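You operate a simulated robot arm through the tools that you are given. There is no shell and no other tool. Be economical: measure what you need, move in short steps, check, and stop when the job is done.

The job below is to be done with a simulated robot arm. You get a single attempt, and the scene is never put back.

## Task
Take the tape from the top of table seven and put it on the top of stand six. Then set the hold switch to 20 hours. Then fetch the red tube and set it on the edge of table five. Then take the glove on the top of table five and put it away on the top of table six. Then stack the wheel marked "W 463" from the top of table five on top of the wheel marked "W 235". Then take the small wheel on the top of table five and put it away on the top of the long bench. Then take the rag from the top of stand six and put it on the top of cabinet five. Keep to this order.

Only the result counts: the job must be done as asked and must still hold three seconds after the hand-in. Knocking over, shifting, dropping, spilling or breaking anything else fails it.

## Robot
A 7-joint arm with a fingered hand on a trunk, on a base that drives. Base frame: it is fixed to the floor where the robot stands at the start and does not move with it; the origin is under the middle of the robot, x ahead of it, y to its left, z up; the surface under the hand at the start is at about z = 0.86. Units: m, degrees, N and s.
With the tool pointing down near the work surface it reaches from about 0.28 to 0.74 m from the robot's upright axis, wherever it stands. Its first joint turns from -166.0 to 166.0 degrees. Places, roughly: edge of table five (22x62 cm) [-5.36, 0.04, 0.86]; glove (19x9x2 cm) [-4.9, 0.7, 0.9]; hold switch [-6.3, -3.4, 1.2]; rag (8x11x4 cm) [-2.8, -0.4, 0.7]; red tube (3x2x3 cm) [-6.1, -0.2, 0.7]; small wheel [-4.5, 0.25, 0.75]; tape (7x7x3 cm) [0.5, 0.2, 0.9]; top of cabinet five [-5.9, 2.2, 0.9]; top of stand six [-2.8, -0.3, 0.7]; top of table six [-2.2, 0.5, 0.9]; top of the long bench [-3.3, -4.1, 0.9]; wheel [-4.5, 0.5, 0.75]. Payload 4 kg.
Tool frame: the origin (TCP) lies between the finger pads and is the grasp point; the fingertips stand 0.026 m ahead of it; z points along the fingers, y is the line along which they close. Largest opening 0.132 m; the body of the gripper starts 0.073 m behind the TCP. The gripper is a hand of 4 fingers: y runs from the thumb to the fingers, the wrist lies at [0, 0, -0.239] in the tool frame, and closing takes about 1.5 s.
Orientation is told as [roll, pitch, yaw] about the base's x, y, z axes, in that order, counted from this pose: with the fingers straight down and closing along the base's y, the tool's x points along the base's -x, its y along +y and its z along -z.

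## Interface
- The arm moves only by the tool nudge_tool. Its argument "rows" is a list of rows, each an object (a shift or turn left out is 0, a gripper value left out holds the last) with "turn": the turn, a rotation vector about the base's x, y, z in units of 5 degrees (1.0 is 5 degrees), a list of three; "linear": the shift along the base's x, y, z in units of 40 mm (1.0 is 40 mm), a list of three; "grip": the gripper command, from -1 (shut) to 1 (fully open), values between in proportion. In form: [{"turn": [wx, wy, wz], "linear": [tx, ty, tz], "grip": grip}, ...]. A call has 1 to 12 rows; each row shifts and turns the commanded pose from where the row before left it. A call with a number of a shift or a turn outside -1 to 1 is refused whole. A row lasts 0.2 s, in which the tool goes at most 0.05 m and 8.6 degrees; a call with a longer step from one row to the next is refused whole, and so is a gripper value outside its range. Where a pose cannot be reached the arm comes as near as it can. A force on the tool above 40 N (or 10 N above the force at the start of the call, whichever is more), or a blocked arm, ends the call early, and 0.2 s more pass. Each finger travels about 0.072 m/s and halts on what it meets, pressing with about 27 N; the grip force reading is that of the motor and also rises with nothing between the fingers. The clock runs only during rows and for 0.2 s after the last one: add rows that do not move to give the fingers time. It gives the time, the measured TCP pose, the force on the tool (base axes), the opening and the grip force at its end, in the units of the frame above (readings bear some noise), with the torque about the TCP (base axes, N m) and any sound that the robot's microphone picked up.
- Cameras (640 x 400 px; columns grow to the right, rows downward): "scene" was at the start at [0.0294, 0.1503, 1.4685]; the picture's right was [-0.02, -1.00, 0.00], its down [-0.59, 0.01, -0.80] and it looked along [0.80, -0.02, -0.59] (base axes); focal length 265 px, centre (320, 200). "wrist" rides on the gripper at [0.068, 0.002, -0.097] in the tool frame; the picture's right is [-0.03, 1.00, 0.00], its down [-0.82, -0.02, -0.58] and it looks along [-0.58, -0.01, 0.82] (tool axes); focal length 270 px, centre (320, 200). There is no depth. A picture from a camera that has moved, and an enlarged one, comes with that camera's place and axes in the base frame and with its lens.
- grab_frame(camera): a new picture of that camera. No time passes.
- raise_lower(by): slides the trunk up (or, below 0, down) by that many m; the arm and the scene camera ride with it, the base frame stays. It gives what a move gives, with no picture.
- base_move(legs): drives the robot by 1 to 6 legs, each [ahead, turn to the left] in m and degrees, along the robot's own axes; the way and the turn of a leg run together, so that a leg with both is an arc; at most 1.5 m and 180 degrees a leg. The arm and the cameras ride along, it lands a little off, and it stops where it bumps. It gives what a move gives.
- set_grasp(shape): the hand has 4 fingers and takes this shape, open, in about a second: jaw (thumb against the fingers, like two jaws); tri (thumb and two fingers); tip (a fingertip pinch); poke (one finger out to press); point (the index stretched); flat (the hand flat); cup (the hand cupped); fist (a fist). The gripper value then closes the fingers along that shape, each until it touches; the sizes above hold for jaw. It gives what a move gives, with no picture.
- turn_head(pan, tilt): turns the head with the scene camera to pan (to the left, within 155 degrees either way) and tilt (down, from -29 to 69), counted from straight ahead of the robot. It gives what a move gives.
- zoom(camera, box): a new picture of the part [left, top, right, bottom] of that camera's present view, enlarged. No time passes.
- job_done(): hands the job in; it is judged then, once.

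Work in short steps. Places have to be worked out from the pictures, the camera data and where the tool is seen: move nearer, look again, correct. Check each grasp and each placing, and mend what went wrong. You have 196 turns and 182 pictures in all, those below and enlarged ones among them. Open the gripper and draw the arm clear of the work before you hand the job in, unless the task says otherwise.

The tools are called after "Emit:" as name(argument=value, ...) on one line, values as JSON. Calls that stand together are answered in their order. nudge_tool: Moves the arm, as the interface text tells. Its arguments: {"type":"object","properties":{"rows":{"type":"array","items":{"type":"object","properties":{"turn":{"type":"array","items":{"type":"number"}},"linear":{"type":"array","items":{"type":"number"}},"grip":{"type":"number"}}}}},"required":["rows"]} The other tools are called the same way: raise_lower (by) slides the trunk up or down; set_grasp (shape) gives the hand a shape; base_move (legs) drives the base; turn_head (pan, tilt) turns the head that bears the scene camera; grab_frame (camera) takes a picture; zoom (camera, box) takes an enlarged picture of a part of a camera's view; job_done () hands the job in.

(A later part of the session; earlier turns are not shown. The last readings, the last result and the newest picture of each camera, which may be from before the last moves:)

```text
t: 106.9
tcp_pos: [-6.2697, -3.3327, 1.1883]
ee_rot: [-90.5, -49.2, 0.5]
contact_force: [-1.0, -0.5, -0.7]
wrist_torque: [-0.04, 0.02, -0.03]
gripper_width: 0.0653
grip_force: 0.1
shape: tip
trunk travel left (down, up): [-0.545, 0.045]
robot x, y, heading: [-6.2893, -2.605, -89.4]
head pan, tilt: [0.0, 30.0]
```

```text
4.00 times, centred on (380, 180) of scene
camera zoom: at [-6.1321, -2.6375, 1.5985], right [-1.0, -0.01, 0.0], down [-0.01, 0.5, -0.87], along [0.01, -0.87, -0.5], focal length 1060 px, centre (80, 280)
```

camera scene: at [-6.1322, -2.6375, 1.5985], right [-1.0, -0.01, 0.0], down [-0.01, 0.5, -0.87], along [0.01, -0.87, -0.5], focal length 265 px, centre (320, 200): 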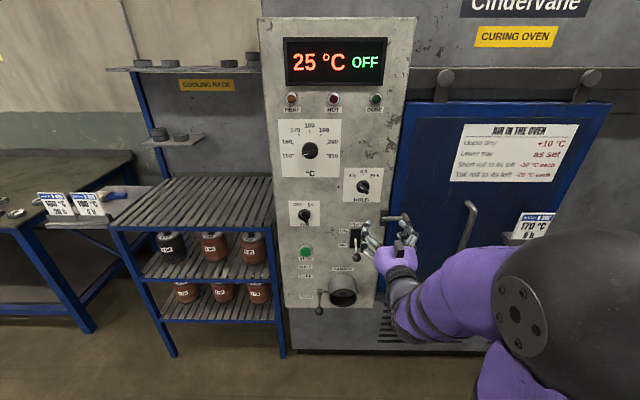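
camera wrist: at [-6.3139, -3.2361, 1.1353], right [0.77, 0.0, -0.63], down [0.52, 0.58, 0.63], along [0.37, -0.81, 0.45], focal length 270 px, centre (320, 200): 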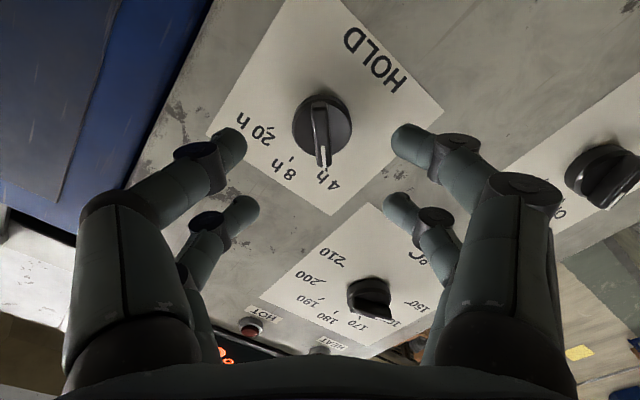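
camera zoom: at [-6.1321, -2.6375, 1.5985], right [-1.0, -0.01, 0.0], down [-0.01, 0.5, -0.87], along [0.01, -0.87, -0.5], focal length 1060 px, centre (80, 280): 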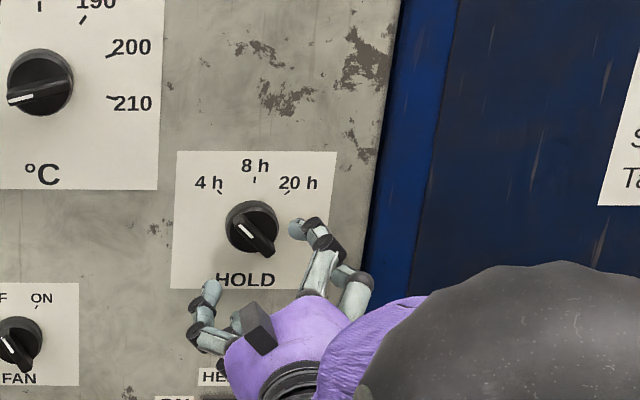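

The knob face is near y≈−3.40. I advance in small steps another 35 mm.

Emit:
nudge_tool(rows=[{"linear": [-0.03, -0.25, -0.08]}, {"linear": [0, -0.25, 0]}, {"linear": [0, -0.2, 0]}, {"linear": [0, -0.15, 0]}, {}])

Emit:
grab_frame(camera="wrist")

Emit:
zoom(camera="scene", box=[320, 150, 416, 210])

```text
t: 108.1
tcp_pos: [-6.2704, -3.3665, 1.1844]
ee_rot: [-90.4, -49.2, 0.5]
contact_force: [0.4, -0.2, 0.3]
wrist_torque: [-0.02, 0.0, 0.02]
gripper_width: 0.0653
grip_force: 0.0
shape: tip
trunk travel left (down, up): [-0.545, 0.045]
robot x, y, heading: [-6.2854, -2.6052, -89.1]
head pan, tilt: [0.0, 30.0]
```

```text
147 pictures are left
camera wrist: at [-6.3152, -3.2699, 1.1313], right [0.77, 0.0, -0.63], down [0.52, 0.58, 0.63], along [0.37, -0.81, 0.45], focal length 270 px, centre (320, 200)
```

wrist: 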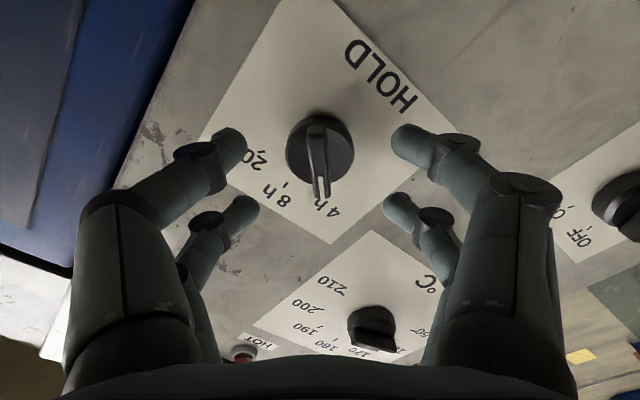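

```text
6.67 times, centred on (368, 180) of scene
camera zoom: at [-6.1321, -2.6374, 1.5985], right [-1.0, -0.01, 0.0], down [-0.01, 0.5, -0.87], along [0.01, -0.87, -0.5], focal length 1767 px, centre (0, 333)
```

zoom: 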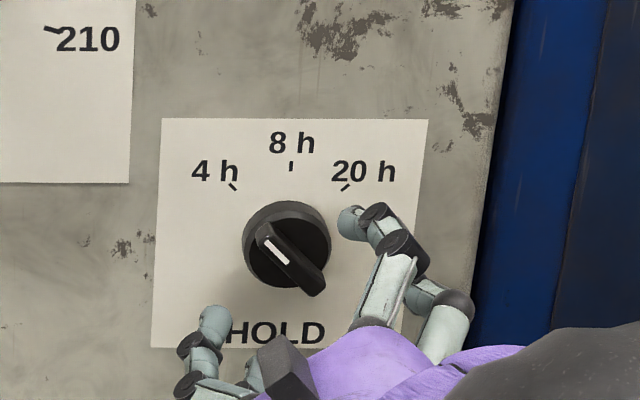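

The bar sits ~15 mm ahead of the tips. I advance 20 mm more and close gently.

Emit:
nudge_tool(rows=[{"linear": [0, -0.2, 0.02]}, {"linear": [0, -0.15, 0.02]}, {"linear": [0, -0.15, 0]}, {}, {"grip": -1}, {}, {}, {}, {}])

Emit:
grab_frame(camera="wrist")

Emit:
zoom(camera="scene", box=[320, 150, 416, 210])

```text
t: 110.1
tcp_pos: [-6.2716, -3.3844, 1.1854]
ee_rot: [-90.2, -49.1, 0.3]
contact_force: [-0.4, 21.9, -9.4]
wrist_torque: [0.07, 0.07, 0.13]
gripper_width: 0.0032
grip_force: 26.6
shape: tip
trunk travel left (down, up): [-0.545, 0.045]
robot x, y, heading: [-6.2869, -2.6069, -89.3]
head pan, tilt: [0.0, 30.0]
```

```text
145 pictures are left
camera wrist: at [-6.3149, -3.2872, 1.1324], right [0.77, 0.0, -0.63], down [0.52, 0.58, 0.63], along [0.37, -0.81, 0.45], focal length 270 px, centre (320, 200)
```

wrist: 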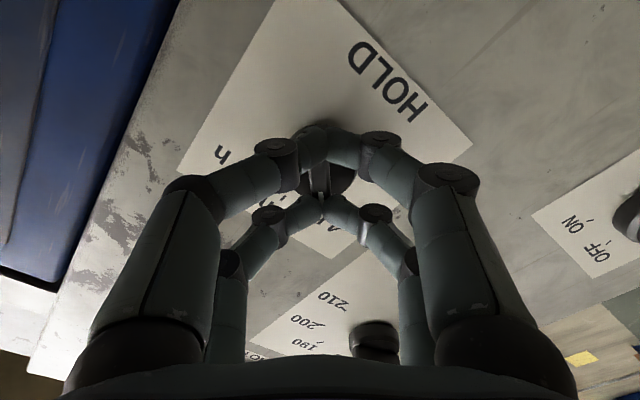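

```text
6.67 times, centred on (368, 180) of scene
camera zoom: at [-6.1322, -2.635, 1.5984], right [-1.0, -0.01, 0.0], down [-0.01, 0.5, -0.87], along [0.01, -0.87, -0.5], focal length 1767 px, centre (0, 333)
```

zoom: 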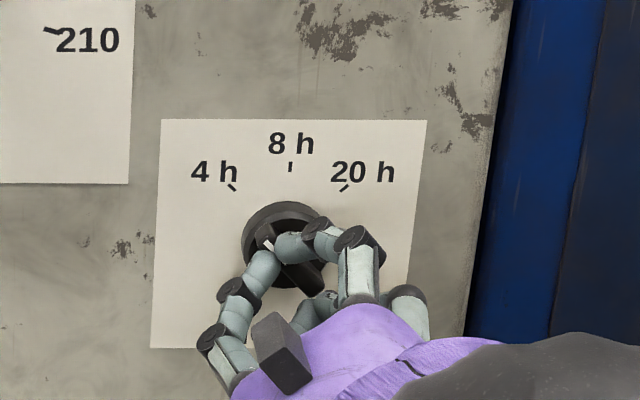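

The fingers hold the bar. I ease back 2 mm and turn clockwise 40° first.

Emit:
nudge_tool(rows=[{"linear": [0, 0.06, 0]}, {"turn": [0, -1, 0]}, {"turn": [0, -1, 0]}, {"turn": [0, -1, 0]}, {"turn": [0, -1, 0]}, {"turn": [0, -1, 0]}, {"turn": [0, -1, 0]}, {"turn": [0, -1, 0]}, {"turn": [0, -1, 0]}, {}])

Emit:
grab_frame(camera="wrist")

Emit:
zoom(camera="scene", box=[320, 150, 416, 210])

```text
t: 112.3
tcp_pos: [-6.2682, -3.3843, 1.1842]
ee_rot: [-94.3, -89.2, 4.4]
contact_force: [12.0, 19.9, -19.6]
wrist_torque: [0.28, 0.1, 0.36]
gripper_width: 0.0027
grip_force: 26.9
shape: tip
trunk travel left (down, up): [-0.545, 0.045]
robot x, y, heading: [-6.2864, -2.6097, -89.1]
head pan, tilt: [0.0, 30.0]
```

```text
143 pictures are left
camera wrist: at [-6.267, -3.2868, 1.1156], right [1.0, 0.0, 0.01], down [-0.01, 0.58, 0.82], along [0.0, -0.82, 0.58], focal length 270 px, centre (320, 200)
```

wrist: 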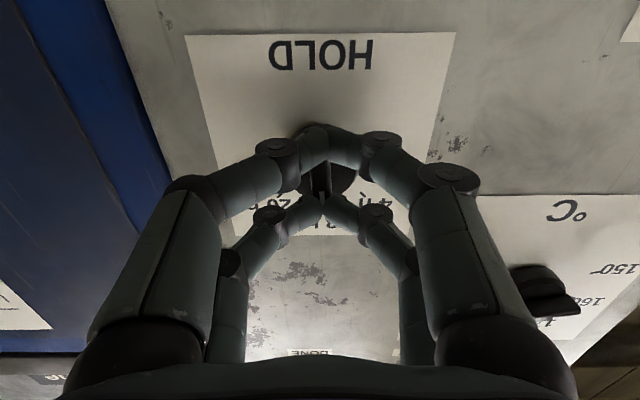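

```text
6.67 times, centred on (368, 180) of scene
camera zoom: at [-6.13, -2.6365, 1.5982], right [-1.0, -0.01, 0.0], down [-0.01, 0.5, -0.87], along [0.01, -0.87, -0.5], focal length 1767 px, centre (0, 333)
```

zoom: 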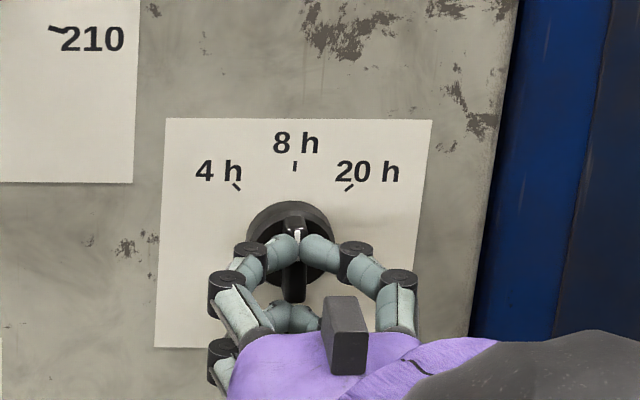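

It turned to 8 h. I shift slightly to relieve side force and turn another 43°.

Emit:
nudge_tool(rows=[{"linear": [0.05, 0, -0.05]}, {"turn": [0, -1, 0]}, {"turn": [0, -1, 0]}, {"turn": [0, -1, 0]}, {"turn": [0, -1, 0]}, {"turn": [0, -1, 0]}, {"turn": [0, -1, 0]}, {"turn": [0, -1, 0]}, {"turn": [0, -1, 0]}, {"turn": [0, -0.6, 0]}, {}])

Emit:
grab_frame(camera="wrist")

Emit:
zoom(camera="scene", box=[320, 150, 416, 210])

```text
t: 114.7
tcp_pos: [-6.2628, -3.3834, 1.1838]
ee_rot: [90.6, -47.8, 179.6]
contact_force: [22.1, 15.1, -6.8]
wrist_torque: [0.05, 0.05, 0.55]
gripper_width: 0.0029
grip_force: 26.5
shape: tip
trunk travel left (down, up): [-0.545, 0.045]
robot x, y, heading: [-6.2914, -2.6094, -89.3]
head pan, tilt: [0.0, 30.0]
```

```text
141 pictures are left
camera wrist: at [-6.2159, -3.287, 1.1352], right [0.72, 0.0, 0.69], down [-0.56, 0.58, 0.59], along [-0.4, -0.81, 0.42], focal length 270 px, centre (320, 200)
```

wrist: 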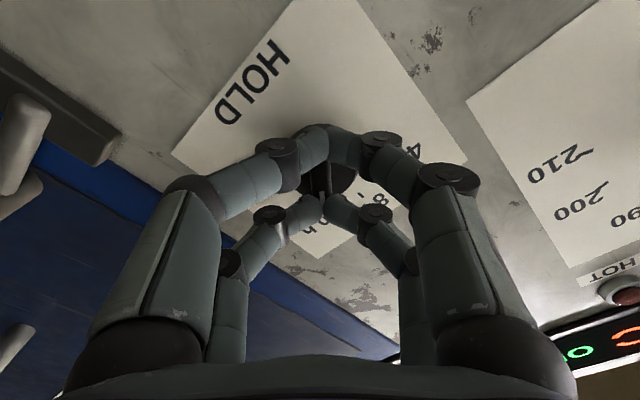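

```text
6.67 times, centred on (368, 180) of scene
camera zoom: at [-6.1285, -2.6359, 1.5982], right [-1.0, -0.01, 0.0], down [-0.01, 0.5, -0.87], along [0.01, -0.87, -0.5], focal length 1767 px, centre (0, 333)
```

zoom: 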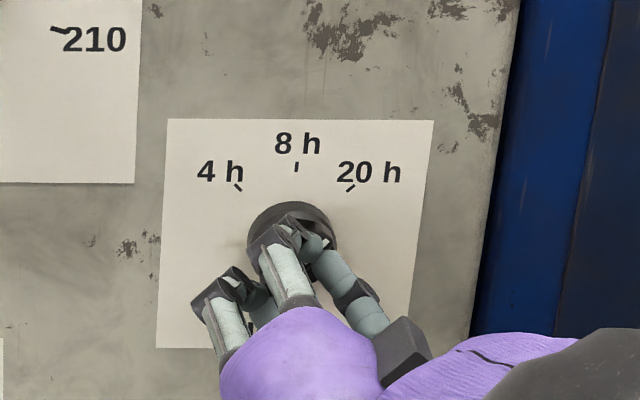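

The bar now points at 20 h. I release, back straight out and look.

Emit:
nudge_tool(rows=[{"grip": 0}, {}, {}, {}, {"linear": [0, 0.5, 0]}, {"linear": [0, 0.7, 0]}, {"linear": [0, 0.7, 0]}, {"linear": [0, 0.7, 0]}, {"linear": [0, 0.5, 0]}, {}])

Emit:
grab_frame(camera="wrist")

Emit:
zoom(camera="scene", box=[320, 150, 416, 210])

```text
t: 116.9
tcp_pos: [-6.2676, -3.2594, 1.1831]
ee_rot: [90.4, -47.7, 179.6]
contact_force: [-0.3, 0.4, -0.8]
wrist_torque: [-0.01, -0.02, 0.01]
gripper_width: 0.0655
grip_force: 0.1
shape: tip
trunk travel left (down, up): [-0.545, 0.045]
robot x, y, heading: [-6.2891, -2.6075, -89.2]
head pan, tilt: [0.0, 30.0]
```

```text
139 pictures are left
camera wrist: at [-6.2202, -3.163, 1.1336], right [0.72, 0.0, 0.69], down [-0.56, 0.58, 0.59], along [-0.4, -0.81, 0.42], focal length 270 px, centre (320, 200)
```

wrist: 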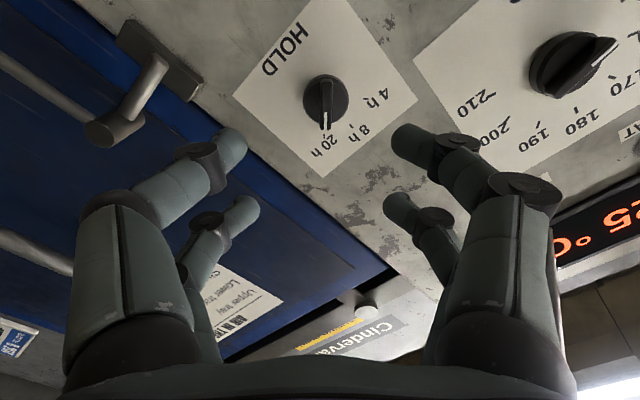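

```text
6.67 times, centred on (368, 180) of scene
camera zoom: at [-6.132, -2.6373, 1.5985], right [-1.0, -0.01, 0.0], down [-0.01, 0.5, -0.87], along [0.01, -0.87, -0.5], focal length 1767 px, centre (0, 333)
```

zoom: 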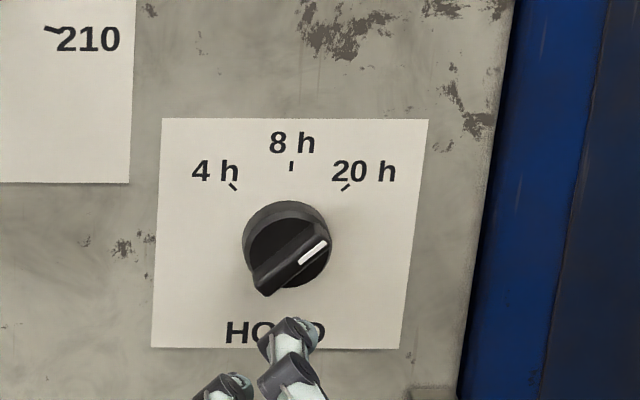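

Emit:
zoom(camera="wrist", box=[264, 50, 392, 180])

```text
3.08 times, centred on (328, 115) of wrist
camera zoom: at [-6.2202, -3.163, 1.1336], right [0.72, 0.0, 0.69], down [-0.56, 0.58, 0.59], along [-0.4, -0.81, 0.42], focal length 832 px, centre (295, 462)
```

zoom: 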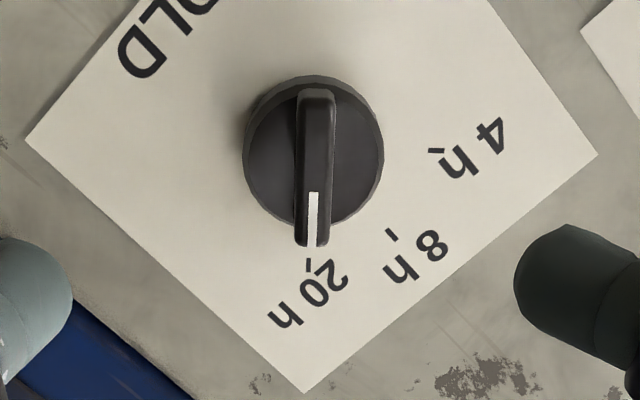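

The pointer is on 20 h. I restore the hand to pointing down and clear the panel.

Emit:
nudge_tool(rows=[{"turn": [0, 1, 0], "linear": [0, 0.3, 0]}, {"turn": [0, 1, 0], "linear": [0, 0.3, 0]}, {"turn": [0, 1, 0], "linear": [0, 0.3, 0]}, {"turn": [0, 1, 0], "linear": [0, 0.3, 0]}, {"turn": [0, 1, 0]}, {"turn": [0, 1, 0]}, {"turn": [0, 1, 0]}, {"turn": [0, 1, 0]}, {"turn": [0, 0.5, 0]}, {"turn": [1, 0, 0]}, {"turn": [1, 0, 0]}, {"turn": [1, 0, 0]}])

Emit:
nudge_tool(rows=[{"turn": [1, 0, 0]}, {"turn": [1, 0, 0]}, {"turn": [1, 0, 0]}, {"turn": [1, 0, 0]}, {"turn": [1, 0, 0]}, {"turn": [1, 0, 0]}, {"turn": [1, 0, 0]}, {"turn": [1, 0, 0]}, {"turn": [1, 0, 0]}, {"turn": [1, 0, 0]}, {"turn": [1, 0, 0]}, {"turn": [1, 0, 0]}])

Emit:
nudge_tool(rows=[{"turn": [1, 0, 0]}, {"turn": [1, 0, 0]}, {"turn": [0.9, 0, 0]}, {"linear": [0, 0.5, 0]}, {"linear": [0, 0.5, 0]}, {}])

```text
t: 119.5
tcp_pos: [-6.2699, -3.2136, 1.1831]
ee_rot: [-1.3, -75.3, -88.7]
contact_force: [-0.2, -0.5, -1.0]
wrist_torque: [-0.02, 0.02, -0.03]
gripper_width: 0.0656
grip_force: 0.1
shape: tip
trunk travel left (down, up): [-0.545, 0.045]
robot x, y, heading: [-6.2852, -2.6123, -89.2]
head pan, tilt: [0.0, 30.0]
```

```text
t: 122.1
tcp_pos: [-6.2694, -3.2135, 1.1797]
ee_rot: [-0.2, -15.4, -89.6]
contact_force: [0.0, 0.7, -0.4]
wrist_torque: [0.01, -0.04, 0.04]
gripper_width: 0.0658
grip_force: 0.1
shape: tip
out of reach, approached as far as the arm can: row 4
trunk travel left (down, up): [-0.545, 0.045]
robot x, y, heading: [-6.2856, -2.6075, -89.2]
head pan, tilt: [0.0, 30.0]
```

```text
t: 123.5
tcp_pos: [-6.27, -3.1721, 1.1792]
ee_rot: [-0.1, -0.8, -89.8]
contact_force: [1.1, -0.2, 0.2]
wrist_torque: [-0.02, 0.01, -0.01]
gripper_width: 0.0659
grip_force: 0.0
shape: tip
trunk travel left (down, up): [-0.545, 0.045]
robot x, y, heading: [-6.288, -2.6105, -89.3]
head pan, tilt: [0.0, 30.0]
```

I back off and turn to face table five's area, then look.

Emit:
base_move(legs=[[-0.5, 0], [0, 180]])

Emit:
turn_head(pan=0, tilt=25)

Emit:
grab_frame(camera="scene")

```text
t: 134.8
tcp_pos: [-6.3393, -1.5374, 1.1785]
ee_rot: [0.0, -0.8, 93.2]
contact_force: [0.2, -0.8, -0.1]
wrist_torque: [-0.01, 0.0, 0.01]
gripper_width: 0.0658
grip_force: 0.0
shape: tip
trunk travel left (down, up): [-0.545, 0.045]
robot x, y, heading: [-6.2923, -2.1058, 93.6]
head pan, tilt: [0.0, 30.0]
```

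```text
t: 135.4
tcp_pos: [-6.3397, -1.5386, 1.1786]
ee_rot: [-0.1, -0.9, 93.2]
contact_force: [0.1, -0.1, 0.8]
wrist_torque: [-0.04, -0.04, -0.02]
gripper_width: 0.0656
grip_force: 0.2
shape: tip
trunk travel left (down, up): [-0.545, 0.045]
robot x, y, heading: [-6.2956, -2.1035, 93.6]
head pan, tilt: [0.0, 25.0]
```

```text
136 pictures are left
camera scene: at [-6.4461, -2.0804, 1.6064], right [1.0, 0.07, 0.0], down [0.03, -0.42, -0.91], along [-0.06, 0.9, -0.42], focal length 265 px, centre (320, 200)
```

scene: 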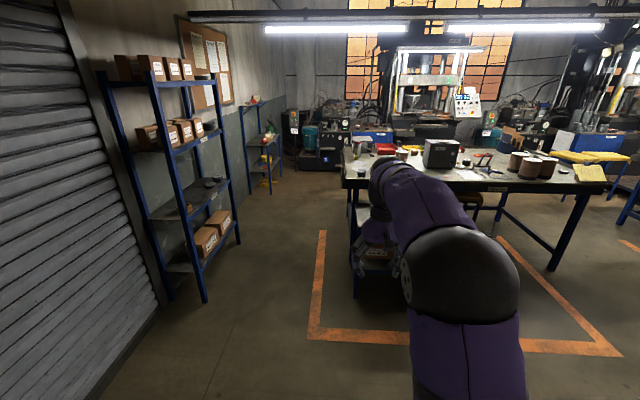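

The stand is just left/front of table five. I drive up to it.

Emit:
base_move(legs=[[0, -11], [1.05, 0], [0, 7.5]])

Emit:
turn_head(pan=0, tilt=45)

Emit:
grab_frame(camera="scene")

Emit:
grab_frame(camera="wrist")

```text
t: 142.3
tcp_pos: [-6.1536, -0.4955, 1.1793]
ee_rot: [-0.1, -0.8, 88.8]
contact_force: [0.8, -1.2, 0.4]
wrist_torque: [-0.01, 0.0, 0.01]
gripper_width: 0.0658
grip_force: 0.0
shape: tip
trunk travel left (down, up): [-0.545, 0.045]
robot x, y, heading: [-6.1514, -1.0595, 89.8]
head pan, tilt: [0.0, 25.0]
```

```text
t: 143.1
tcp_pos: [-6.1525, -0.495, 1.1792]
ee_rot: [-0.1, -0.8, 88.8]
contact_force: [-0.1, 0.6, -0.8]
wrist_torque: [-0.02, 0.0, -0.01]
gripper_width: 0.0659
grip_force: 0.0
shape: tip
trunk travel left (down, up): [-0.545, 0.045]
robot x, y, heading: [-6.153, -1.0614, 89.4]
head pan, tilt: [0.0, 45.0]
```

```text
135 pictures are left
camera scene: at [-6.3012, -1.0383, 1.5759], right [1.0, -0.01, 0.0], down [-0.01, -0.71, -0.71], along [0.01, 0.71, -0.71], focal length 265 px, centre (320, 200)
```

scene: 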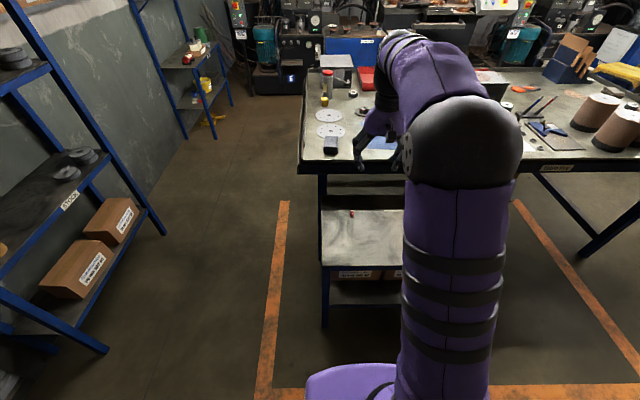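

```text
134 pictures are left
camera wrist: at [-6.1566, -0.5645, 1.2752], right [-1.0, 0.05, 0.0], down [0.04, 0.81, 0.59], along [0.03, 0.59, -0.81], focal length 270 px, centre (320, 200)
```

wrist: 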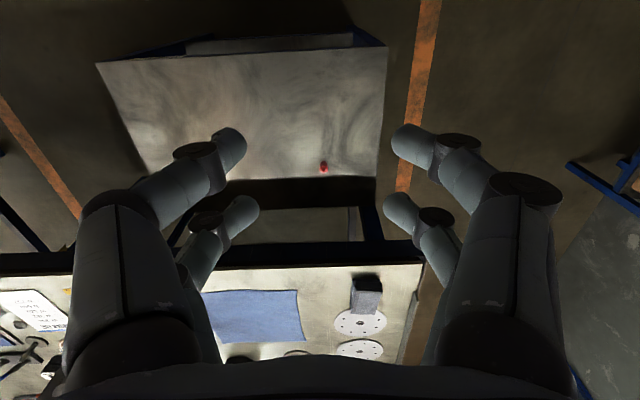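

The red tube is at about (−6.148, −0.228, 0.675) on the stand. I zoom on it and move the base 0.2 m closer.

Emit:
zoom(camera="scene", box=[330, 195, 378, 225])

Emit:
base_move(legs=[[0.2, 0]])

Emit:
set_grasp(shape="tip")

Emit:
grab_frame(camera="wrist")

```text
13.33 times, centred on (354, 210) of scene
camera zoom: at [-6.3012, -1.0383, 1.5759], right [1.0, -0.01, 0.0], down [-0.01, -0.71, -0.71], along [0.01, 0.71, -0.71], focal length 3534 px, centre (-133, 67)
```

zoom: 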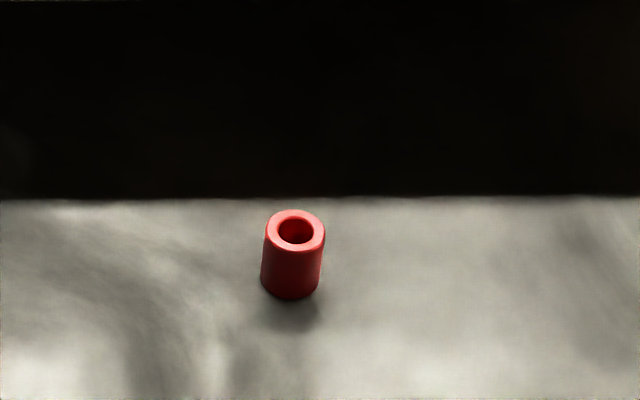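

```text
t: 144.7
tcp_pos: [-6.1497, -0.2971, 1.1779]
ee_rot: [-0.2, -0.8, 88.8]
contact_force: [-0.5, 0.4, -0.2]
wrist_torque: [-0.04, -0.01, 0.0]
gripper_width: 0.0656
grip_force: 0.1
shape: tip
trunk travel left (down, up): [-0.545, 0.045]
robot x, y, heading: [-6.1467, -0.8618, 89.6]
head pan, tilt: [0.0, 45.0]
```

```text
t: 145.6
tcp_pos: [-6.15, -0.2977, 1.1784]
ee_rot: [0.0, -0.8, 88.7]
contact_force: [-0.4, -0.3, 0.3]
wrist_torque: [0.02, 0.02, 0.01]
gripper_width: 0.1317
grip_force: 0.0
shape: tip
trunk travel left (down, up): [-0.545, 0.045]
robot x, y, heading: [-6.1471, -0.865, 89.4]
head pan, tilt: [0.0, 45.0]
```

```text
132 pictures are left
camera wrist: at [-6.1536, -0.3662, 1.2751], right [-1.0, 0.05, 0.0], down [0.04, 0.81, 0.59], along [0.03, 0.59, -0.81], focal length 270 px, centre (320, 200)
```

wrist: 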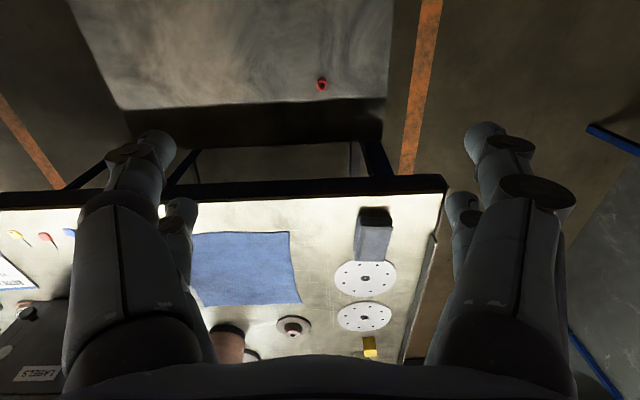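

The tube stands upright, ~2 cm across. I look at the tri shape as an alternative for it.

Emit:
set_grasp(shape="tri")

Emit:
nudge_tool(rows=[{"grip": -0.7}, {}, {}, {}, {}, {}, {}])

Emit:
grab_frame(camera="wrist")

```text
t: 146.5
tcp_pos: [-6.1499, -0.2975, 1.1783]
ee_rot: [-0.1, -0.7, 88.7]
contact_force: [0.8, 0.1, 0.2]
wrist_torque: [-0.03, 0.04, -0.01]
gripper_width: 0.1322
grip_force: 0.0
shape: tri
trunk travel left (down, up): [-0.545, 0.045]
robot x, y, heading: [-6.1498, -0.8626, 89.5]
head pan, tilt: [0.0, 45.0]
```

```text
t: 148.1
tcp_pos: [-6.1494, -0.2968, 1.1794]
ee_rot: [-0.1, -0.7, 88.7]
contact_force: [0.5, -0.6, -0.4]
wrist_torque: [0.02, 0.0, 0.01]
gripper_width: 0.0203
grip_force: 0.1
shape: tri
trunk travel left (down, up): [-0.545, 0.045]
robot x, y, heading: [-6.149, -0.8639, 89.3]
head pan, tilt: [0.0, 45.0]
```

```text
131 pictures are left
camera wrist: at [-6.1537, -0.3662, 1.2751], right [-1.0, 0.05, 0.0], down [0.04, 0.81, 0.59], along [0.03, 0.59, -0.81], focal length 270 px, centre (320, 200)
```

wrist: 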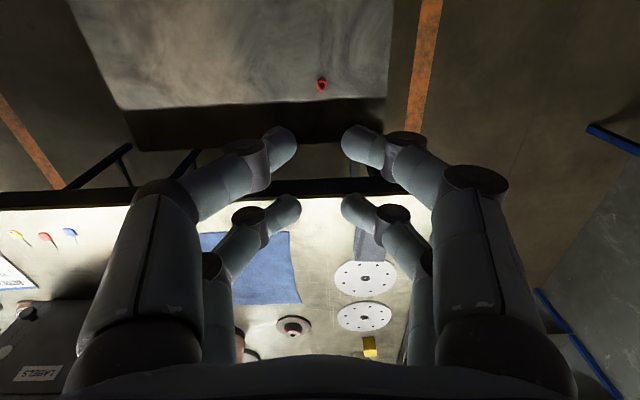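

The shapes look alike: two finger pairs with a gap between. I'll pinch the small tube with the front pair (about 16 mm off the TCP). Switch to jaw, move over it and lower the trunk.

Emit:
set_grasp(shape="jaw")

Emit:
nudge_tool(rows=[{"linear": [0, 0.7, 0], "grip": -0.1}, {"linear": [0, 0.7, 0]}, {"linear": [0, 0.65, 0]}, {}, {}])

Emit:
raise_lower(by=-0.33)

Emit:
grab_frame(camera="wrist")

Emit:
grab_frame(camera="scene")

```text
t: 149.0
tcp_pos: [-6.1505, -0.2973, 1.1799]
ee_rot: [-0.1, -0.8, 88.7]
contact_force: [-0.6, 0.0, 0.5]
wrist_torque: [0.0, 0.0, 0.04]
gripper_width: 0.132
grip_force: 0.0
shape: jaw
trunk travel left (down, up): [-0.545, 0.045]
robot x, y, heading: [-6.1461, -0.8588, 89.4]
head pan, tilt: [0.0, 45.0]
```

```text
t: 150.2
tcp_pos: [-6.1496, -0.2152, 1.1786]
ee_rot: [0.0, -0.8, 88.7]
contact_force: [0.1, -0.9, 0.3]
wrist_torque: [0.0, 0.0, -0.01]
gripper_width: 0.06
grip_force: 0.0
shape: jaw
trunk travel left (down, up): [-0.545, 0.045]
robot x, y, heading: [-6.1514, -0.8615, 89.3]
head pan, tilt: [0.0, 45.0]
```

```text
t: 153.4
tcp_pos: [-6.1491, -0.2162, 0.8492]
ee_rot: [0.0, -0.8, 88.7]
contact_force: [0.0, -0.5, 0.2]
wrist_torque: [0.02, 0.0, 0.0]
gripper_width: 0.0602
grip_force: 0.0
shape: jaw
trunk travel left (down, up): [-0.215, 0.375]
robot x, y, heading: [-6.1471, -0.8581, 89.4]
head pan, tilt: [0.0, 45.0]
```

```text
130 pictures are left
camera wrist: at [-6.1531, -0.2854, 0.9449], right [-1.0, 0.05, 0.0], down [0.04, 0.81, 0.59], along [0.03, 0.59, -0.81], focal length 270 px, centre (320, 200)
```

wrist: 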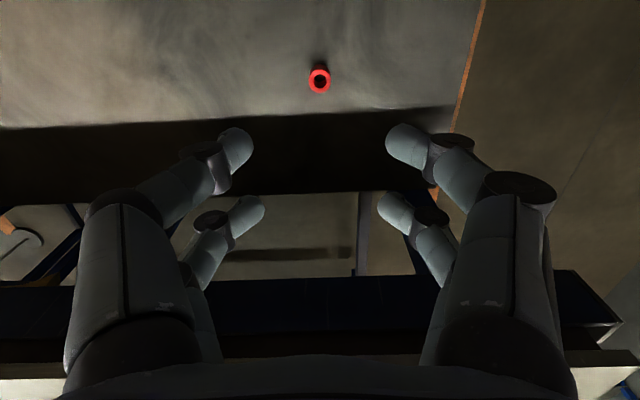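

```text
129 pictures are left
camera scene: at [-6.2992, -0.8398, 1.2459], right [1.0, -0.01, 0.0], down [-0.01, -0.71, -0.71], along [0.01, 0.71, -0.71], focal length 265 px, centre (320, 200)
```

scene: 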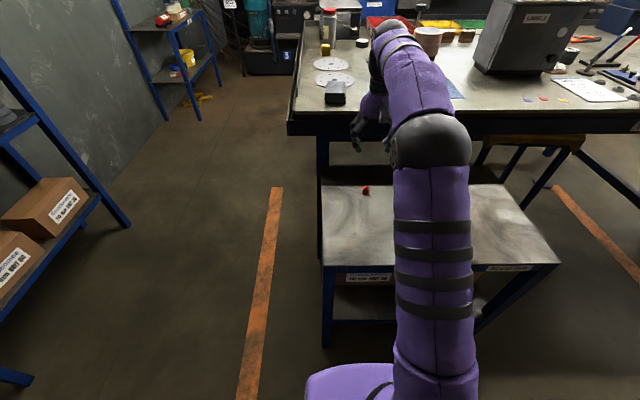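

Tube at y≈−0.229. I lower 11 cm and look.

Emit:
nudge_tool(rows=[{"linear": [0, 0, -0.9]}, {"linear": [0, 0, -0.9]}, {"linear": [0, 0, -0.9]}, {}])

Emit:
grab_frame(camera="wrist")

```text
t: 154.4
tcp_pos: [-6.1496, -0.2148, 0.7396]
ee_rot: [-0.1, -0.8, 88.7]
contact_force: [-0.2, -0.8, -0.3]
wrist_torque: [0.01, -0.01, 0.0]
gripper_width: 0.0598
grip_force: 0.1
shape: jaw
trunk travel left (down, up): [-0.215, 0.375]
robot x, y, heading: [-6.1539, -0.8625, 89.4]
head pan, tilt: [0.0, 45.0]
```

```text
128 pictures are left
camera wrist: at [-6.1532, -0.2847, 0.8354], right [-1.0, 0.05, 0.0], down [0.04, 0.81, 0.59], along [0.03, 0.59, -0.81], focal length 270 px, centre (320, 200)
```

wrist: 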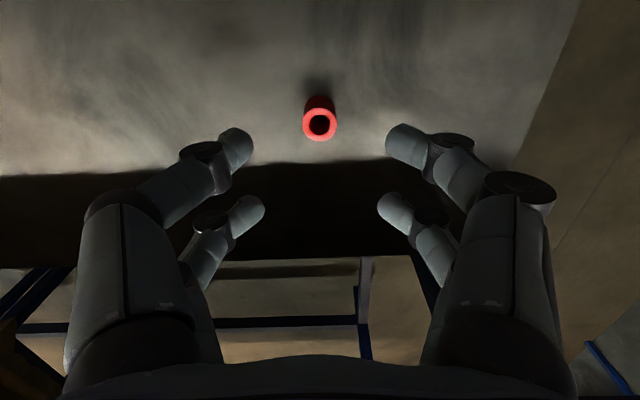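

Well lined up with the front pair. I go down the remaining 47 mm and close.

Emit:
nudge_tool(rows=[{"linear": [0, 0, -0.5]}, {"linear": [0, 0, -0.4]}, {"linear": [0, 0, -0.27]}, {}, {"grip": -1}, {}, {}, {}, {}, {}])

Emit:
grab_frame(camera="wrist")

```text
t: 156.6
tcp_pos: [-6.1494, -0.2172, 0.6937]
ee_rot: [-0.2, -0.9, 88.8]
contact_force: [-0.4, 0.5, 0.0]
wrist_torque: [0.02, 0.02, -0.02]
gripper_width: 0.001
grip_force: 27.1
shape: jaw
trunk travel left (down, up): [-0.215, 0.375]
robot x, y, heading: [-6.1488, -0.8632, 89.3]
head pan, tilt: [0.0, 45.0]
```

```text
127 pictures are left
camera wrist: at [-6.1529, -0.2852, 0.7901], right [-1.0, 0.05, 0.0], down [0.04, 0.81, 0.59], along [0.03, 0.59, -0.81], focal length 270 px, centre (320, 200)
```

wrist: 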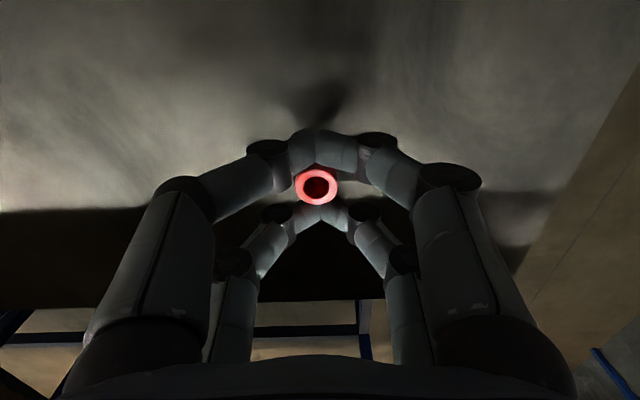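

The tube slid into the gap between pairs; the pairs sit at about ±30 mm. I reopen, shift 30 mm so the front pair is over the tube, and close again.

Emit:
nudge_tool(rows=[{"grip": -0.1}, {}, {}, {}, {}, {"linear": [0, 0.25, 0]}, {"linear": [0, 0.25, 0]}, {"linear": [0, 0.2, 0]}, {}])

Emit:
grab_frame(camera="wrist")

```text
t: 158.6
tcp_pos: [-6.1489, -0.1877, 0.6929]
ee_rot: [-0.1, -0.8, 88.7]
contact_force: [0.2, 0.6, 1.0]
wrist_torque: [-0.03, -0.03, -0.04]
gripper_width: 0.0587
grip_force: 0.0
shape: jaw
trunk travel left (down, up): [-0.215, 0.375]
robot x, y, heading: [-6.1452, -0.866, 89.3]
head pan, tilt: [0.0, 45.0]
```

```text
126 pictures are left
camera wrist: at [-6.1528, -0.2571, 0.7895], right [-1.0, 0.05, 0.0], down [0.04, 0.81, 0.59], along [0.03, 0.59, -0.81], focal length 270 px, centre (320, 200)
```

wrist: 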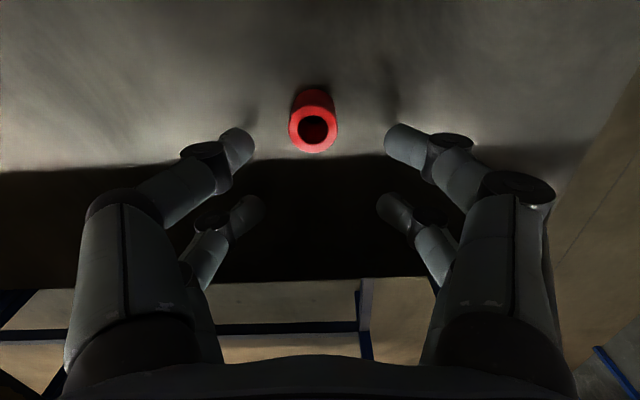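

Finger centre seems at tool x≈25 mm; I back off 6 mm and close.

Emit:
nudge_tool(rows=[{"linear": [0, -0.15, 0]}, {}, {"grip": -1}, {}, {}, {}, {}, {}])

Emit:
grab_frame(camera="wrist")

```text
t: 160.4
tcp_pos: [-6.1492, -0.1946, 0.6931]
ee_rot: [-0.1, -0.8, 88.7]
contact_force: [-0.8, -0.5, 0.0]
wrist_torque: [-0.01, 0.02, -0.02]
gripper_width: 0.0045
grip_force: 27.1
shape: jaw
trunk travel left (down, up): [-0.215, 0.375]
robot x, y, heading: [-6.1458, -0.8625, 89.3]
head pan, tilt: [0.0, 45.0]
```

```text
125 pictures are left
camera wrist: at [-6.1529, -0.2634, 0.7896], right [-1.0, 0.05, 0.0], down [0.04, 0.81, 0.59], along [0.03, 0.59, -0.81], focal length 270 px, centre (320, 200)
```

wrist: 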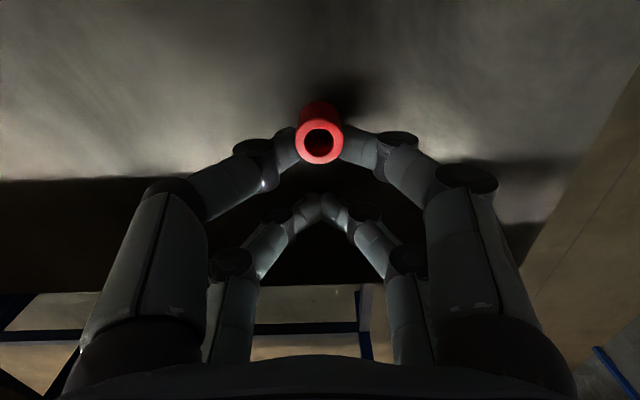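

Now the front pair pinches the tube. I lift slowly and check.

Emit:
nudge_tool(rows=[{"linear": [0, 0, 0.2]}, {"linear": [0, -0.2, 0.4]}, {"linear": [0, -0.2, 0.6]}, {"linear": [0, -0.2, 0.8]}, {"linear": [0, -0.2, 0.8]}, {}])

Emit:
grab_frame(camera="wrist")

```text
t: 161.8
tcp_pos: [-6.149, -0.2244, 0.8061]
ee_rot: [-0.1, -0.7, 88.7]
contact_force: [0.4, 0.8, 0.3]
wrist_torque: [-0.01, -0.02, 0.01]
gripper_width: 0.0043
grip_force: 27.3
shape: jaw
trunk travel left (down, up): [-0.215, 0.375]
robot x, y, heading: [-6.1495, -0.8639, 89.5]
head pan, tilt: [0.0, 45.0]
```

```text
124 pictures are left
camera wrist: at [-6.1523, -0.2941, 0.9019], right [-1.0, 0.05, 0.0], down [0.04, 0.81, 0.59], along [0.03, 0.59, -0.81], focal length 270 px, centre (320, 200)
```

wrist: 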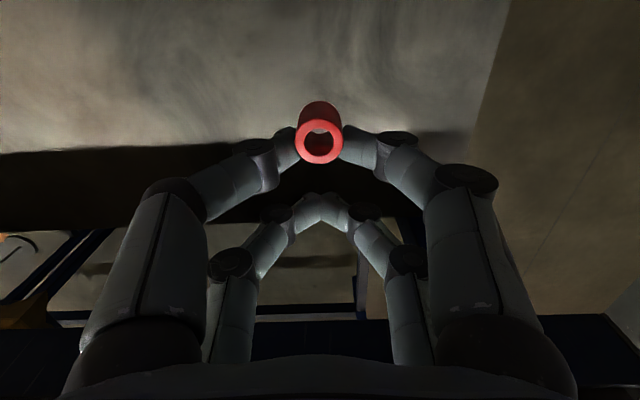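

Held. I raise the trunk, back off and move east toward the edge zone of table five.

Emit:
raise_lower(by=0.37)

Emit:
base_move(legs=[[-0.25, 0], [0, -90], [0.72, 0], [0, 90]])

Emit:
grab_frame(camera="scene")

Emit:
grab_frame(camera="wrist")

```text
t: 165.4
tcp_pos: [-6.1493, -0.2243, 1.1741]
ee_rot: [-0.1, -0.7, 88.7]
contact_force: [0.1, -0.6, -0.8]
wrist_torque: [-0.02, 0.02, 0.01]
gripper_width: 0.0048
grip_force: 26.9
shape: jaw
trunk travel left (down, up): [-0.585, 0.005]
robot x, y, heading: [-6.1515, -0.8619, 89.5]
head pan, tilt: [0.0, 45.0]
```

```text
t: 179.2
tcp_pos: [-5.4092, -0.4917, 1.1745]
ee_rot: [-0.1, -0.8, 86.8]
contact_force: [-0.4, -0.5, -0.5]
wrist_torque: [-0.02, -0.03, 0.02]
gripper_width: 0.0043
grip_force: 27.3
shape: jaw
trunk travel left (down, up): [-0.585, 0.005]
robot x, y, heading: [-5.4317, -1.127, 87.4]
head pan, tilt: [0.0, 45.0]
```

```text
123 pictures are left
camera scene: at [-5.5812, -1.1016, 1.6159], right [1.0, -0.05, 0.0], down [-0.03, -0.71, -0.71], along [0.03, 0.71, -0.71], focal length 265 px, centre (320, 200)
```

scene: 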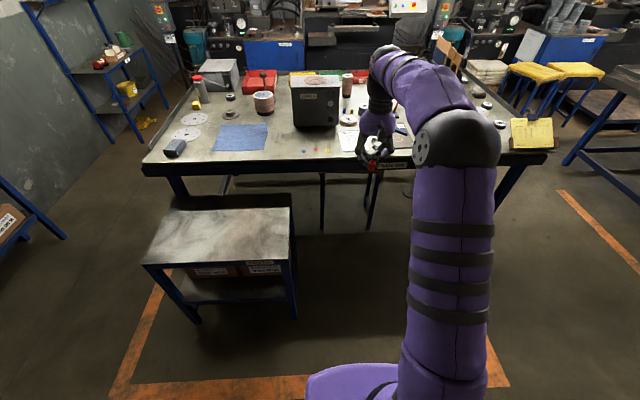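

```text
122 pictures are left
camera wrist: at [-5.4156, -0.5612, 1.2714], right [-1.0, 0.08, 0.0], down [0.07, 0.81, 0.59], along [0.05, 0.59, -0.81], focal length 270 px, centre (320, 200)
```

wrist: 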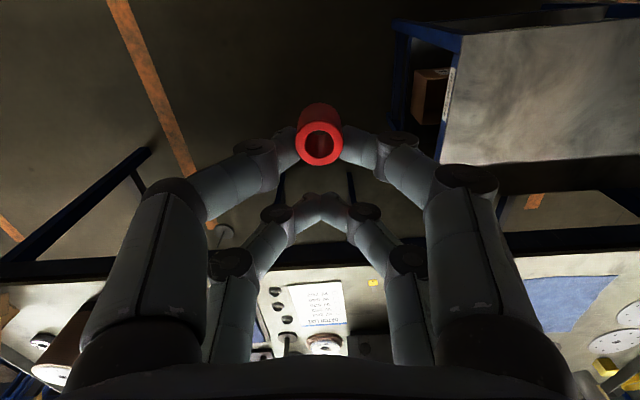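

I zoom on the near edge of table five to find a free spot.

Emit:
zoom(camera="scene", box=[260, 100, 420, 200])

Emit:
zoom(camera="wrist", box=[220, 240, 420, 365])

```text
4.00 times, centred on (340, 150) of scene
camera zoom: at [-5.5812, -1.1016, 1.6159], right [1.0, -0.05, 0.0], down [-0.03, -0.71, -0.71], along [0.03, 0.71, -0.71], focal length 1060 px, centre (240, 400)
```

zoom: 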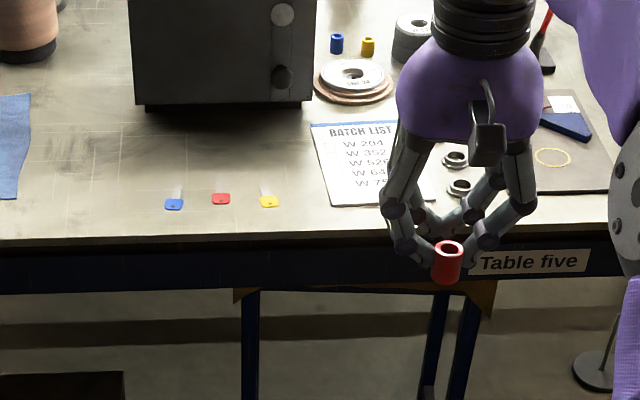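

```text
3.20 times, centred on (320, 302) of wrist
camera zoom: at [-5.4156, -0.5612, 1.2714], right [-1.0, 0.08, 0.0], down [0.07, 0.81, 0.59], along [0.05, 0.59, -0.81], focal length 865 px, centre (320, -128)
```

zoom: 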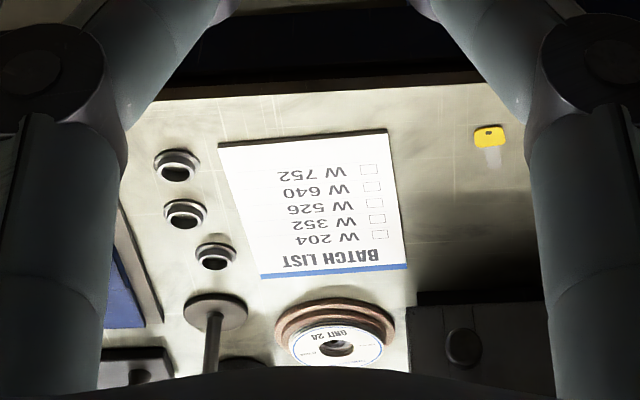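

A free spot lies between the yellow key and the batch list, near (−5.43, 0.0). I move the base to about (−5.30, −0.62), keeping clear of the stand.

Emit:
base_move(legs=[[0, -13], [0.5, 0], [0, 13]])

Emit:
grab_frame(camera="wrist")

Emit:
grab_frame(camera="scene")

```text
t: 183.9
tcp_pos: [-5.273, -0.007, 1.1762]
ee_rot: [0.1, -0.8, 86.6]
contact_force: [0.6, 0.8, 0.1]
wrist_torque: [0.04, 0.02, 0.02]
gripper_width: 0.0045
grip_force: 27.1
shape: jaw
trunk travel left (down, up): [-0.585, 0.005]
robot x, y, heading: [-5.2956, -0.6448, 87.4]
head pan, tilt: [0.0, 45.0]
```

```text
119 pictures are left
camera wrist: at [-5.2791, -0.0767, 1.2715], right [-1.0, 0.08, 0.0], down [0.07, 0.8, 0.59], along [0.05, 0.59, -0.81], focal length 270 px, centre (320, 200)
```

wrist: 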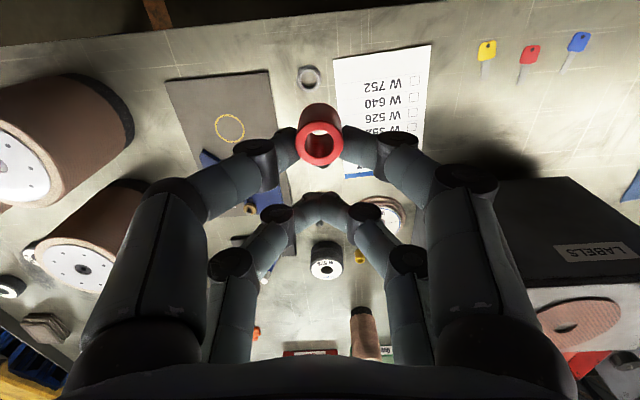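

```text
118 pictures are left
camera scene: at [-5.4453, -0.6173, 1.6159], right [1.0, -0.04, 0.0], down [-0.03, -0.71, -0.71], along [0.03, 0.71, -0.71], focal length 265 px, centre (320, 200)
```

scene: 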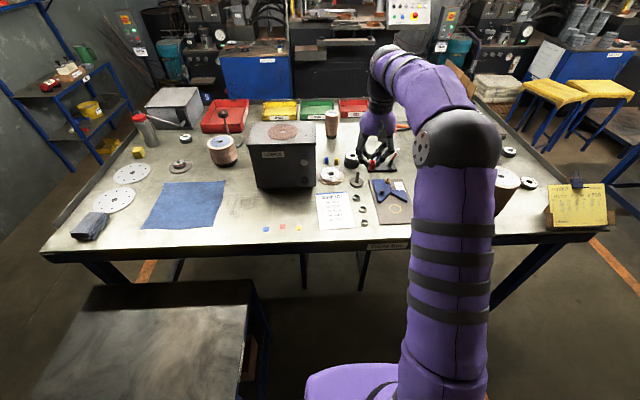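

Free spot confirmed at about (−5.455, −0.02). I move there and lower the trunk.

Emit:
nudge_tool(rows=[{"linear": [-0.9, 0.06, 0]}, {"linear": [-0.9, 0.06, 0]}, {"linear": [-0.9, 0.06, 0]}, {"linear": [-0.9, 0.06, 0]}, {"linear": [-0.9, 0.06, 0]}, {}])

Emit:
raise_lower(by=-0.2)

Emit:
grab_frame(camera="wrist")

```text
t: 185.3
tcp_pos: [-5.4535, 0.005, 1.1734]
ee_rot: [-0.1, -0.8, 86.6]
contact_force: [0.0, 0.0, -0.3]
wrist_torque: [0.01, -0.01, 0.01]
gripper_width: 0.0046
grip_force: 26.8
shape: jaw
trunk travel left (down, up): [-0.585, 0.005]
robot x, y, heading: [-5.2985, -0.6439, 87.3]
head pan, tilt: [0.0, 45.0]
```

```text
t: 187.5
tcp_pos: [-5.4529, 0.0048, 0.9729]
ee_rot: [-0.1, -0.9, 86.7]
contact_force: [0.4, -0.1, -0.7]
wrist_torque: [0.02, 0.04, -0.02]
gripper_width: 0.0044
grip_force: 27.0
shape: jaw
trunk travel left (down, up): [-0.385, 0.205]
robot x, y, heading: [-5.294, -0.6466, 87.5]
head pan, tilt: [0.0, 45.0]
```

```text
117 pictures are left
camera wrist: at [-5.4595, -0.0641, 1.0701], right [-1.0, 0.08, 0.0], down [0.07, 0.8, 0.59], along [0.05, 0.59, -0.81], focal length 270 px, centre (320, 200)
```

wrist: 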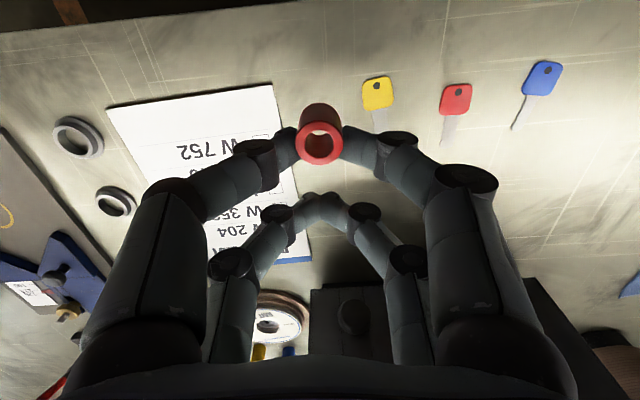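

Good. I descend to just above the table, then fine steps.

Emit:
nudge_tool(rows=[{"linear": [0, 0, -0.7]}, {"linear": [0, 0, -0.6]}, {"linear": [0, 0, -0.25]}, {"linear": [0, 0, -0.08]}, {"linear": [0, 0, -0.05]}, {"linear": [0, 0, -0.05]}, {}])

Emit:
grab_frame(camera="wrist")

Emit:
zoom(camera="scene", box=[260, 130, 372, 200])

```text
t: 189.1
tcp_pos: [-5.4532, 0.004, 0.9045]
ee_rot: [0.0, -0.8, 86.5]
contact_force: [-0.2, -0.5, -1.5]
wrist_torque: [0.01, -0.01, 0.02]
gripper_width: 0.0046
grip_force: 27.0
shape: jaw
trunk travel left (down, up): [-0.385, 0.205]
robot x, y, heading: [-5.2941, -0.6474, 87.3]
head pan, tilt: [0.0, 45.0]
```

```text
116 pictures are left
camera wrist: at [-5.4597, -0.0642, 1.0011], right [-1.0, 0.08, 0.0], down [0.07, 0.8, 0.59], along [0.05, 0.59, -0.81], focal length 270 px, centre (320, 200)
```

wrist: 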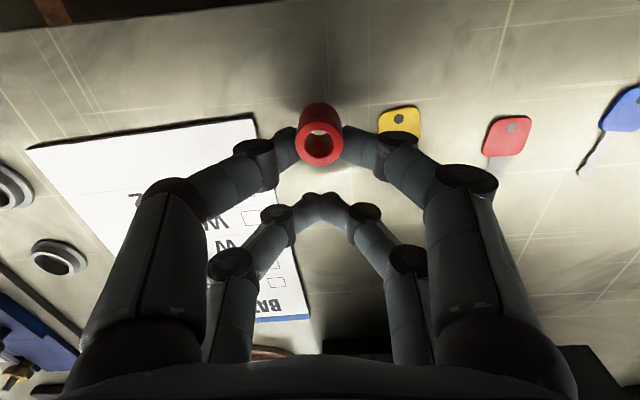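

```text
5.71 times, centred on (316, 165) of scene
camera zoom: at [-5.4454, -0.6173, 1.4159], right [1.0, -0.04, 0.0], down [-0.03, -0.71, -0.71], along [0.03, 0.71, -0.71], focal length 1515 px, centre (343, 400)
```

zoom: 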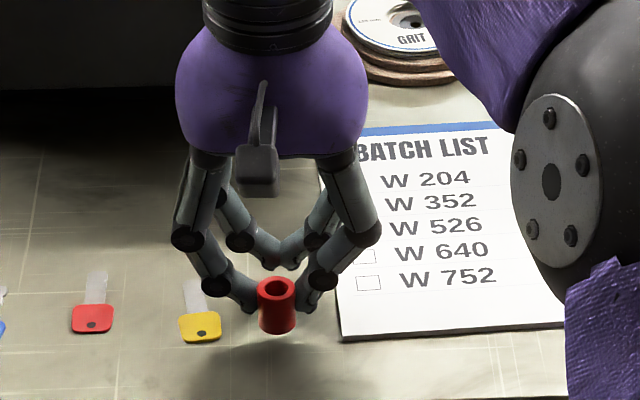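

Emit:
nudge_tool(rows=[{"linear": [0, 0, -0.07]}, {"linear": [0, 0, -0.07]}, {"linear": [0, 0, -0.05]}, {"linear": [0, 0, -0.05]}, {}])

Emit:
zoom(camera="scene", box=[260, 130, 372, 200])

```text
t: 190.3
tcp_pos: [-5.4545, 0.0058, 0.8957]
ee_rot: [-0.1, -0.8, 86.6]
contact_force: [-0.7, -0.5, -0.2]
wrist_torque: [-0.02, 0.01, -0.01]
gripper_width: 0.0043
grip_force: 27.6
shape: jaw
trunk travel left (down, up): [-0.385, 0.205]
robot x, y, heading: [-5.2963, -0.6452, 87.4]
head pan, tilt: [0.0, 45.0]
```

```text
5.71 times, centred on (316, 165) of scene
camera zoom: at [-5.4454, -0.6173, 1.4159], right [1.0, -0.04, 0.0], down [-0.03, -0.71, -0.71], along [0.03, 0.71, -0.71], focal length 1515 px, centre (343, 400)
```

zoom: 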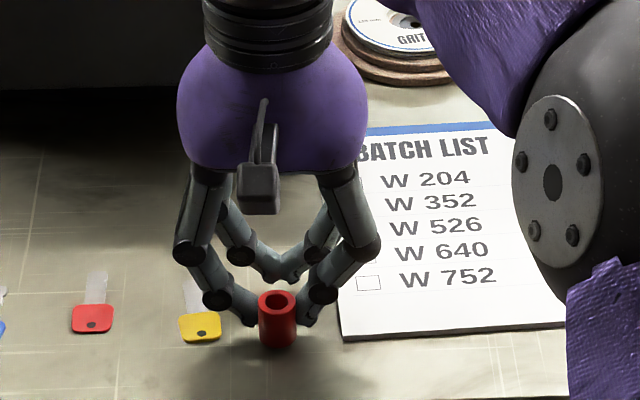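

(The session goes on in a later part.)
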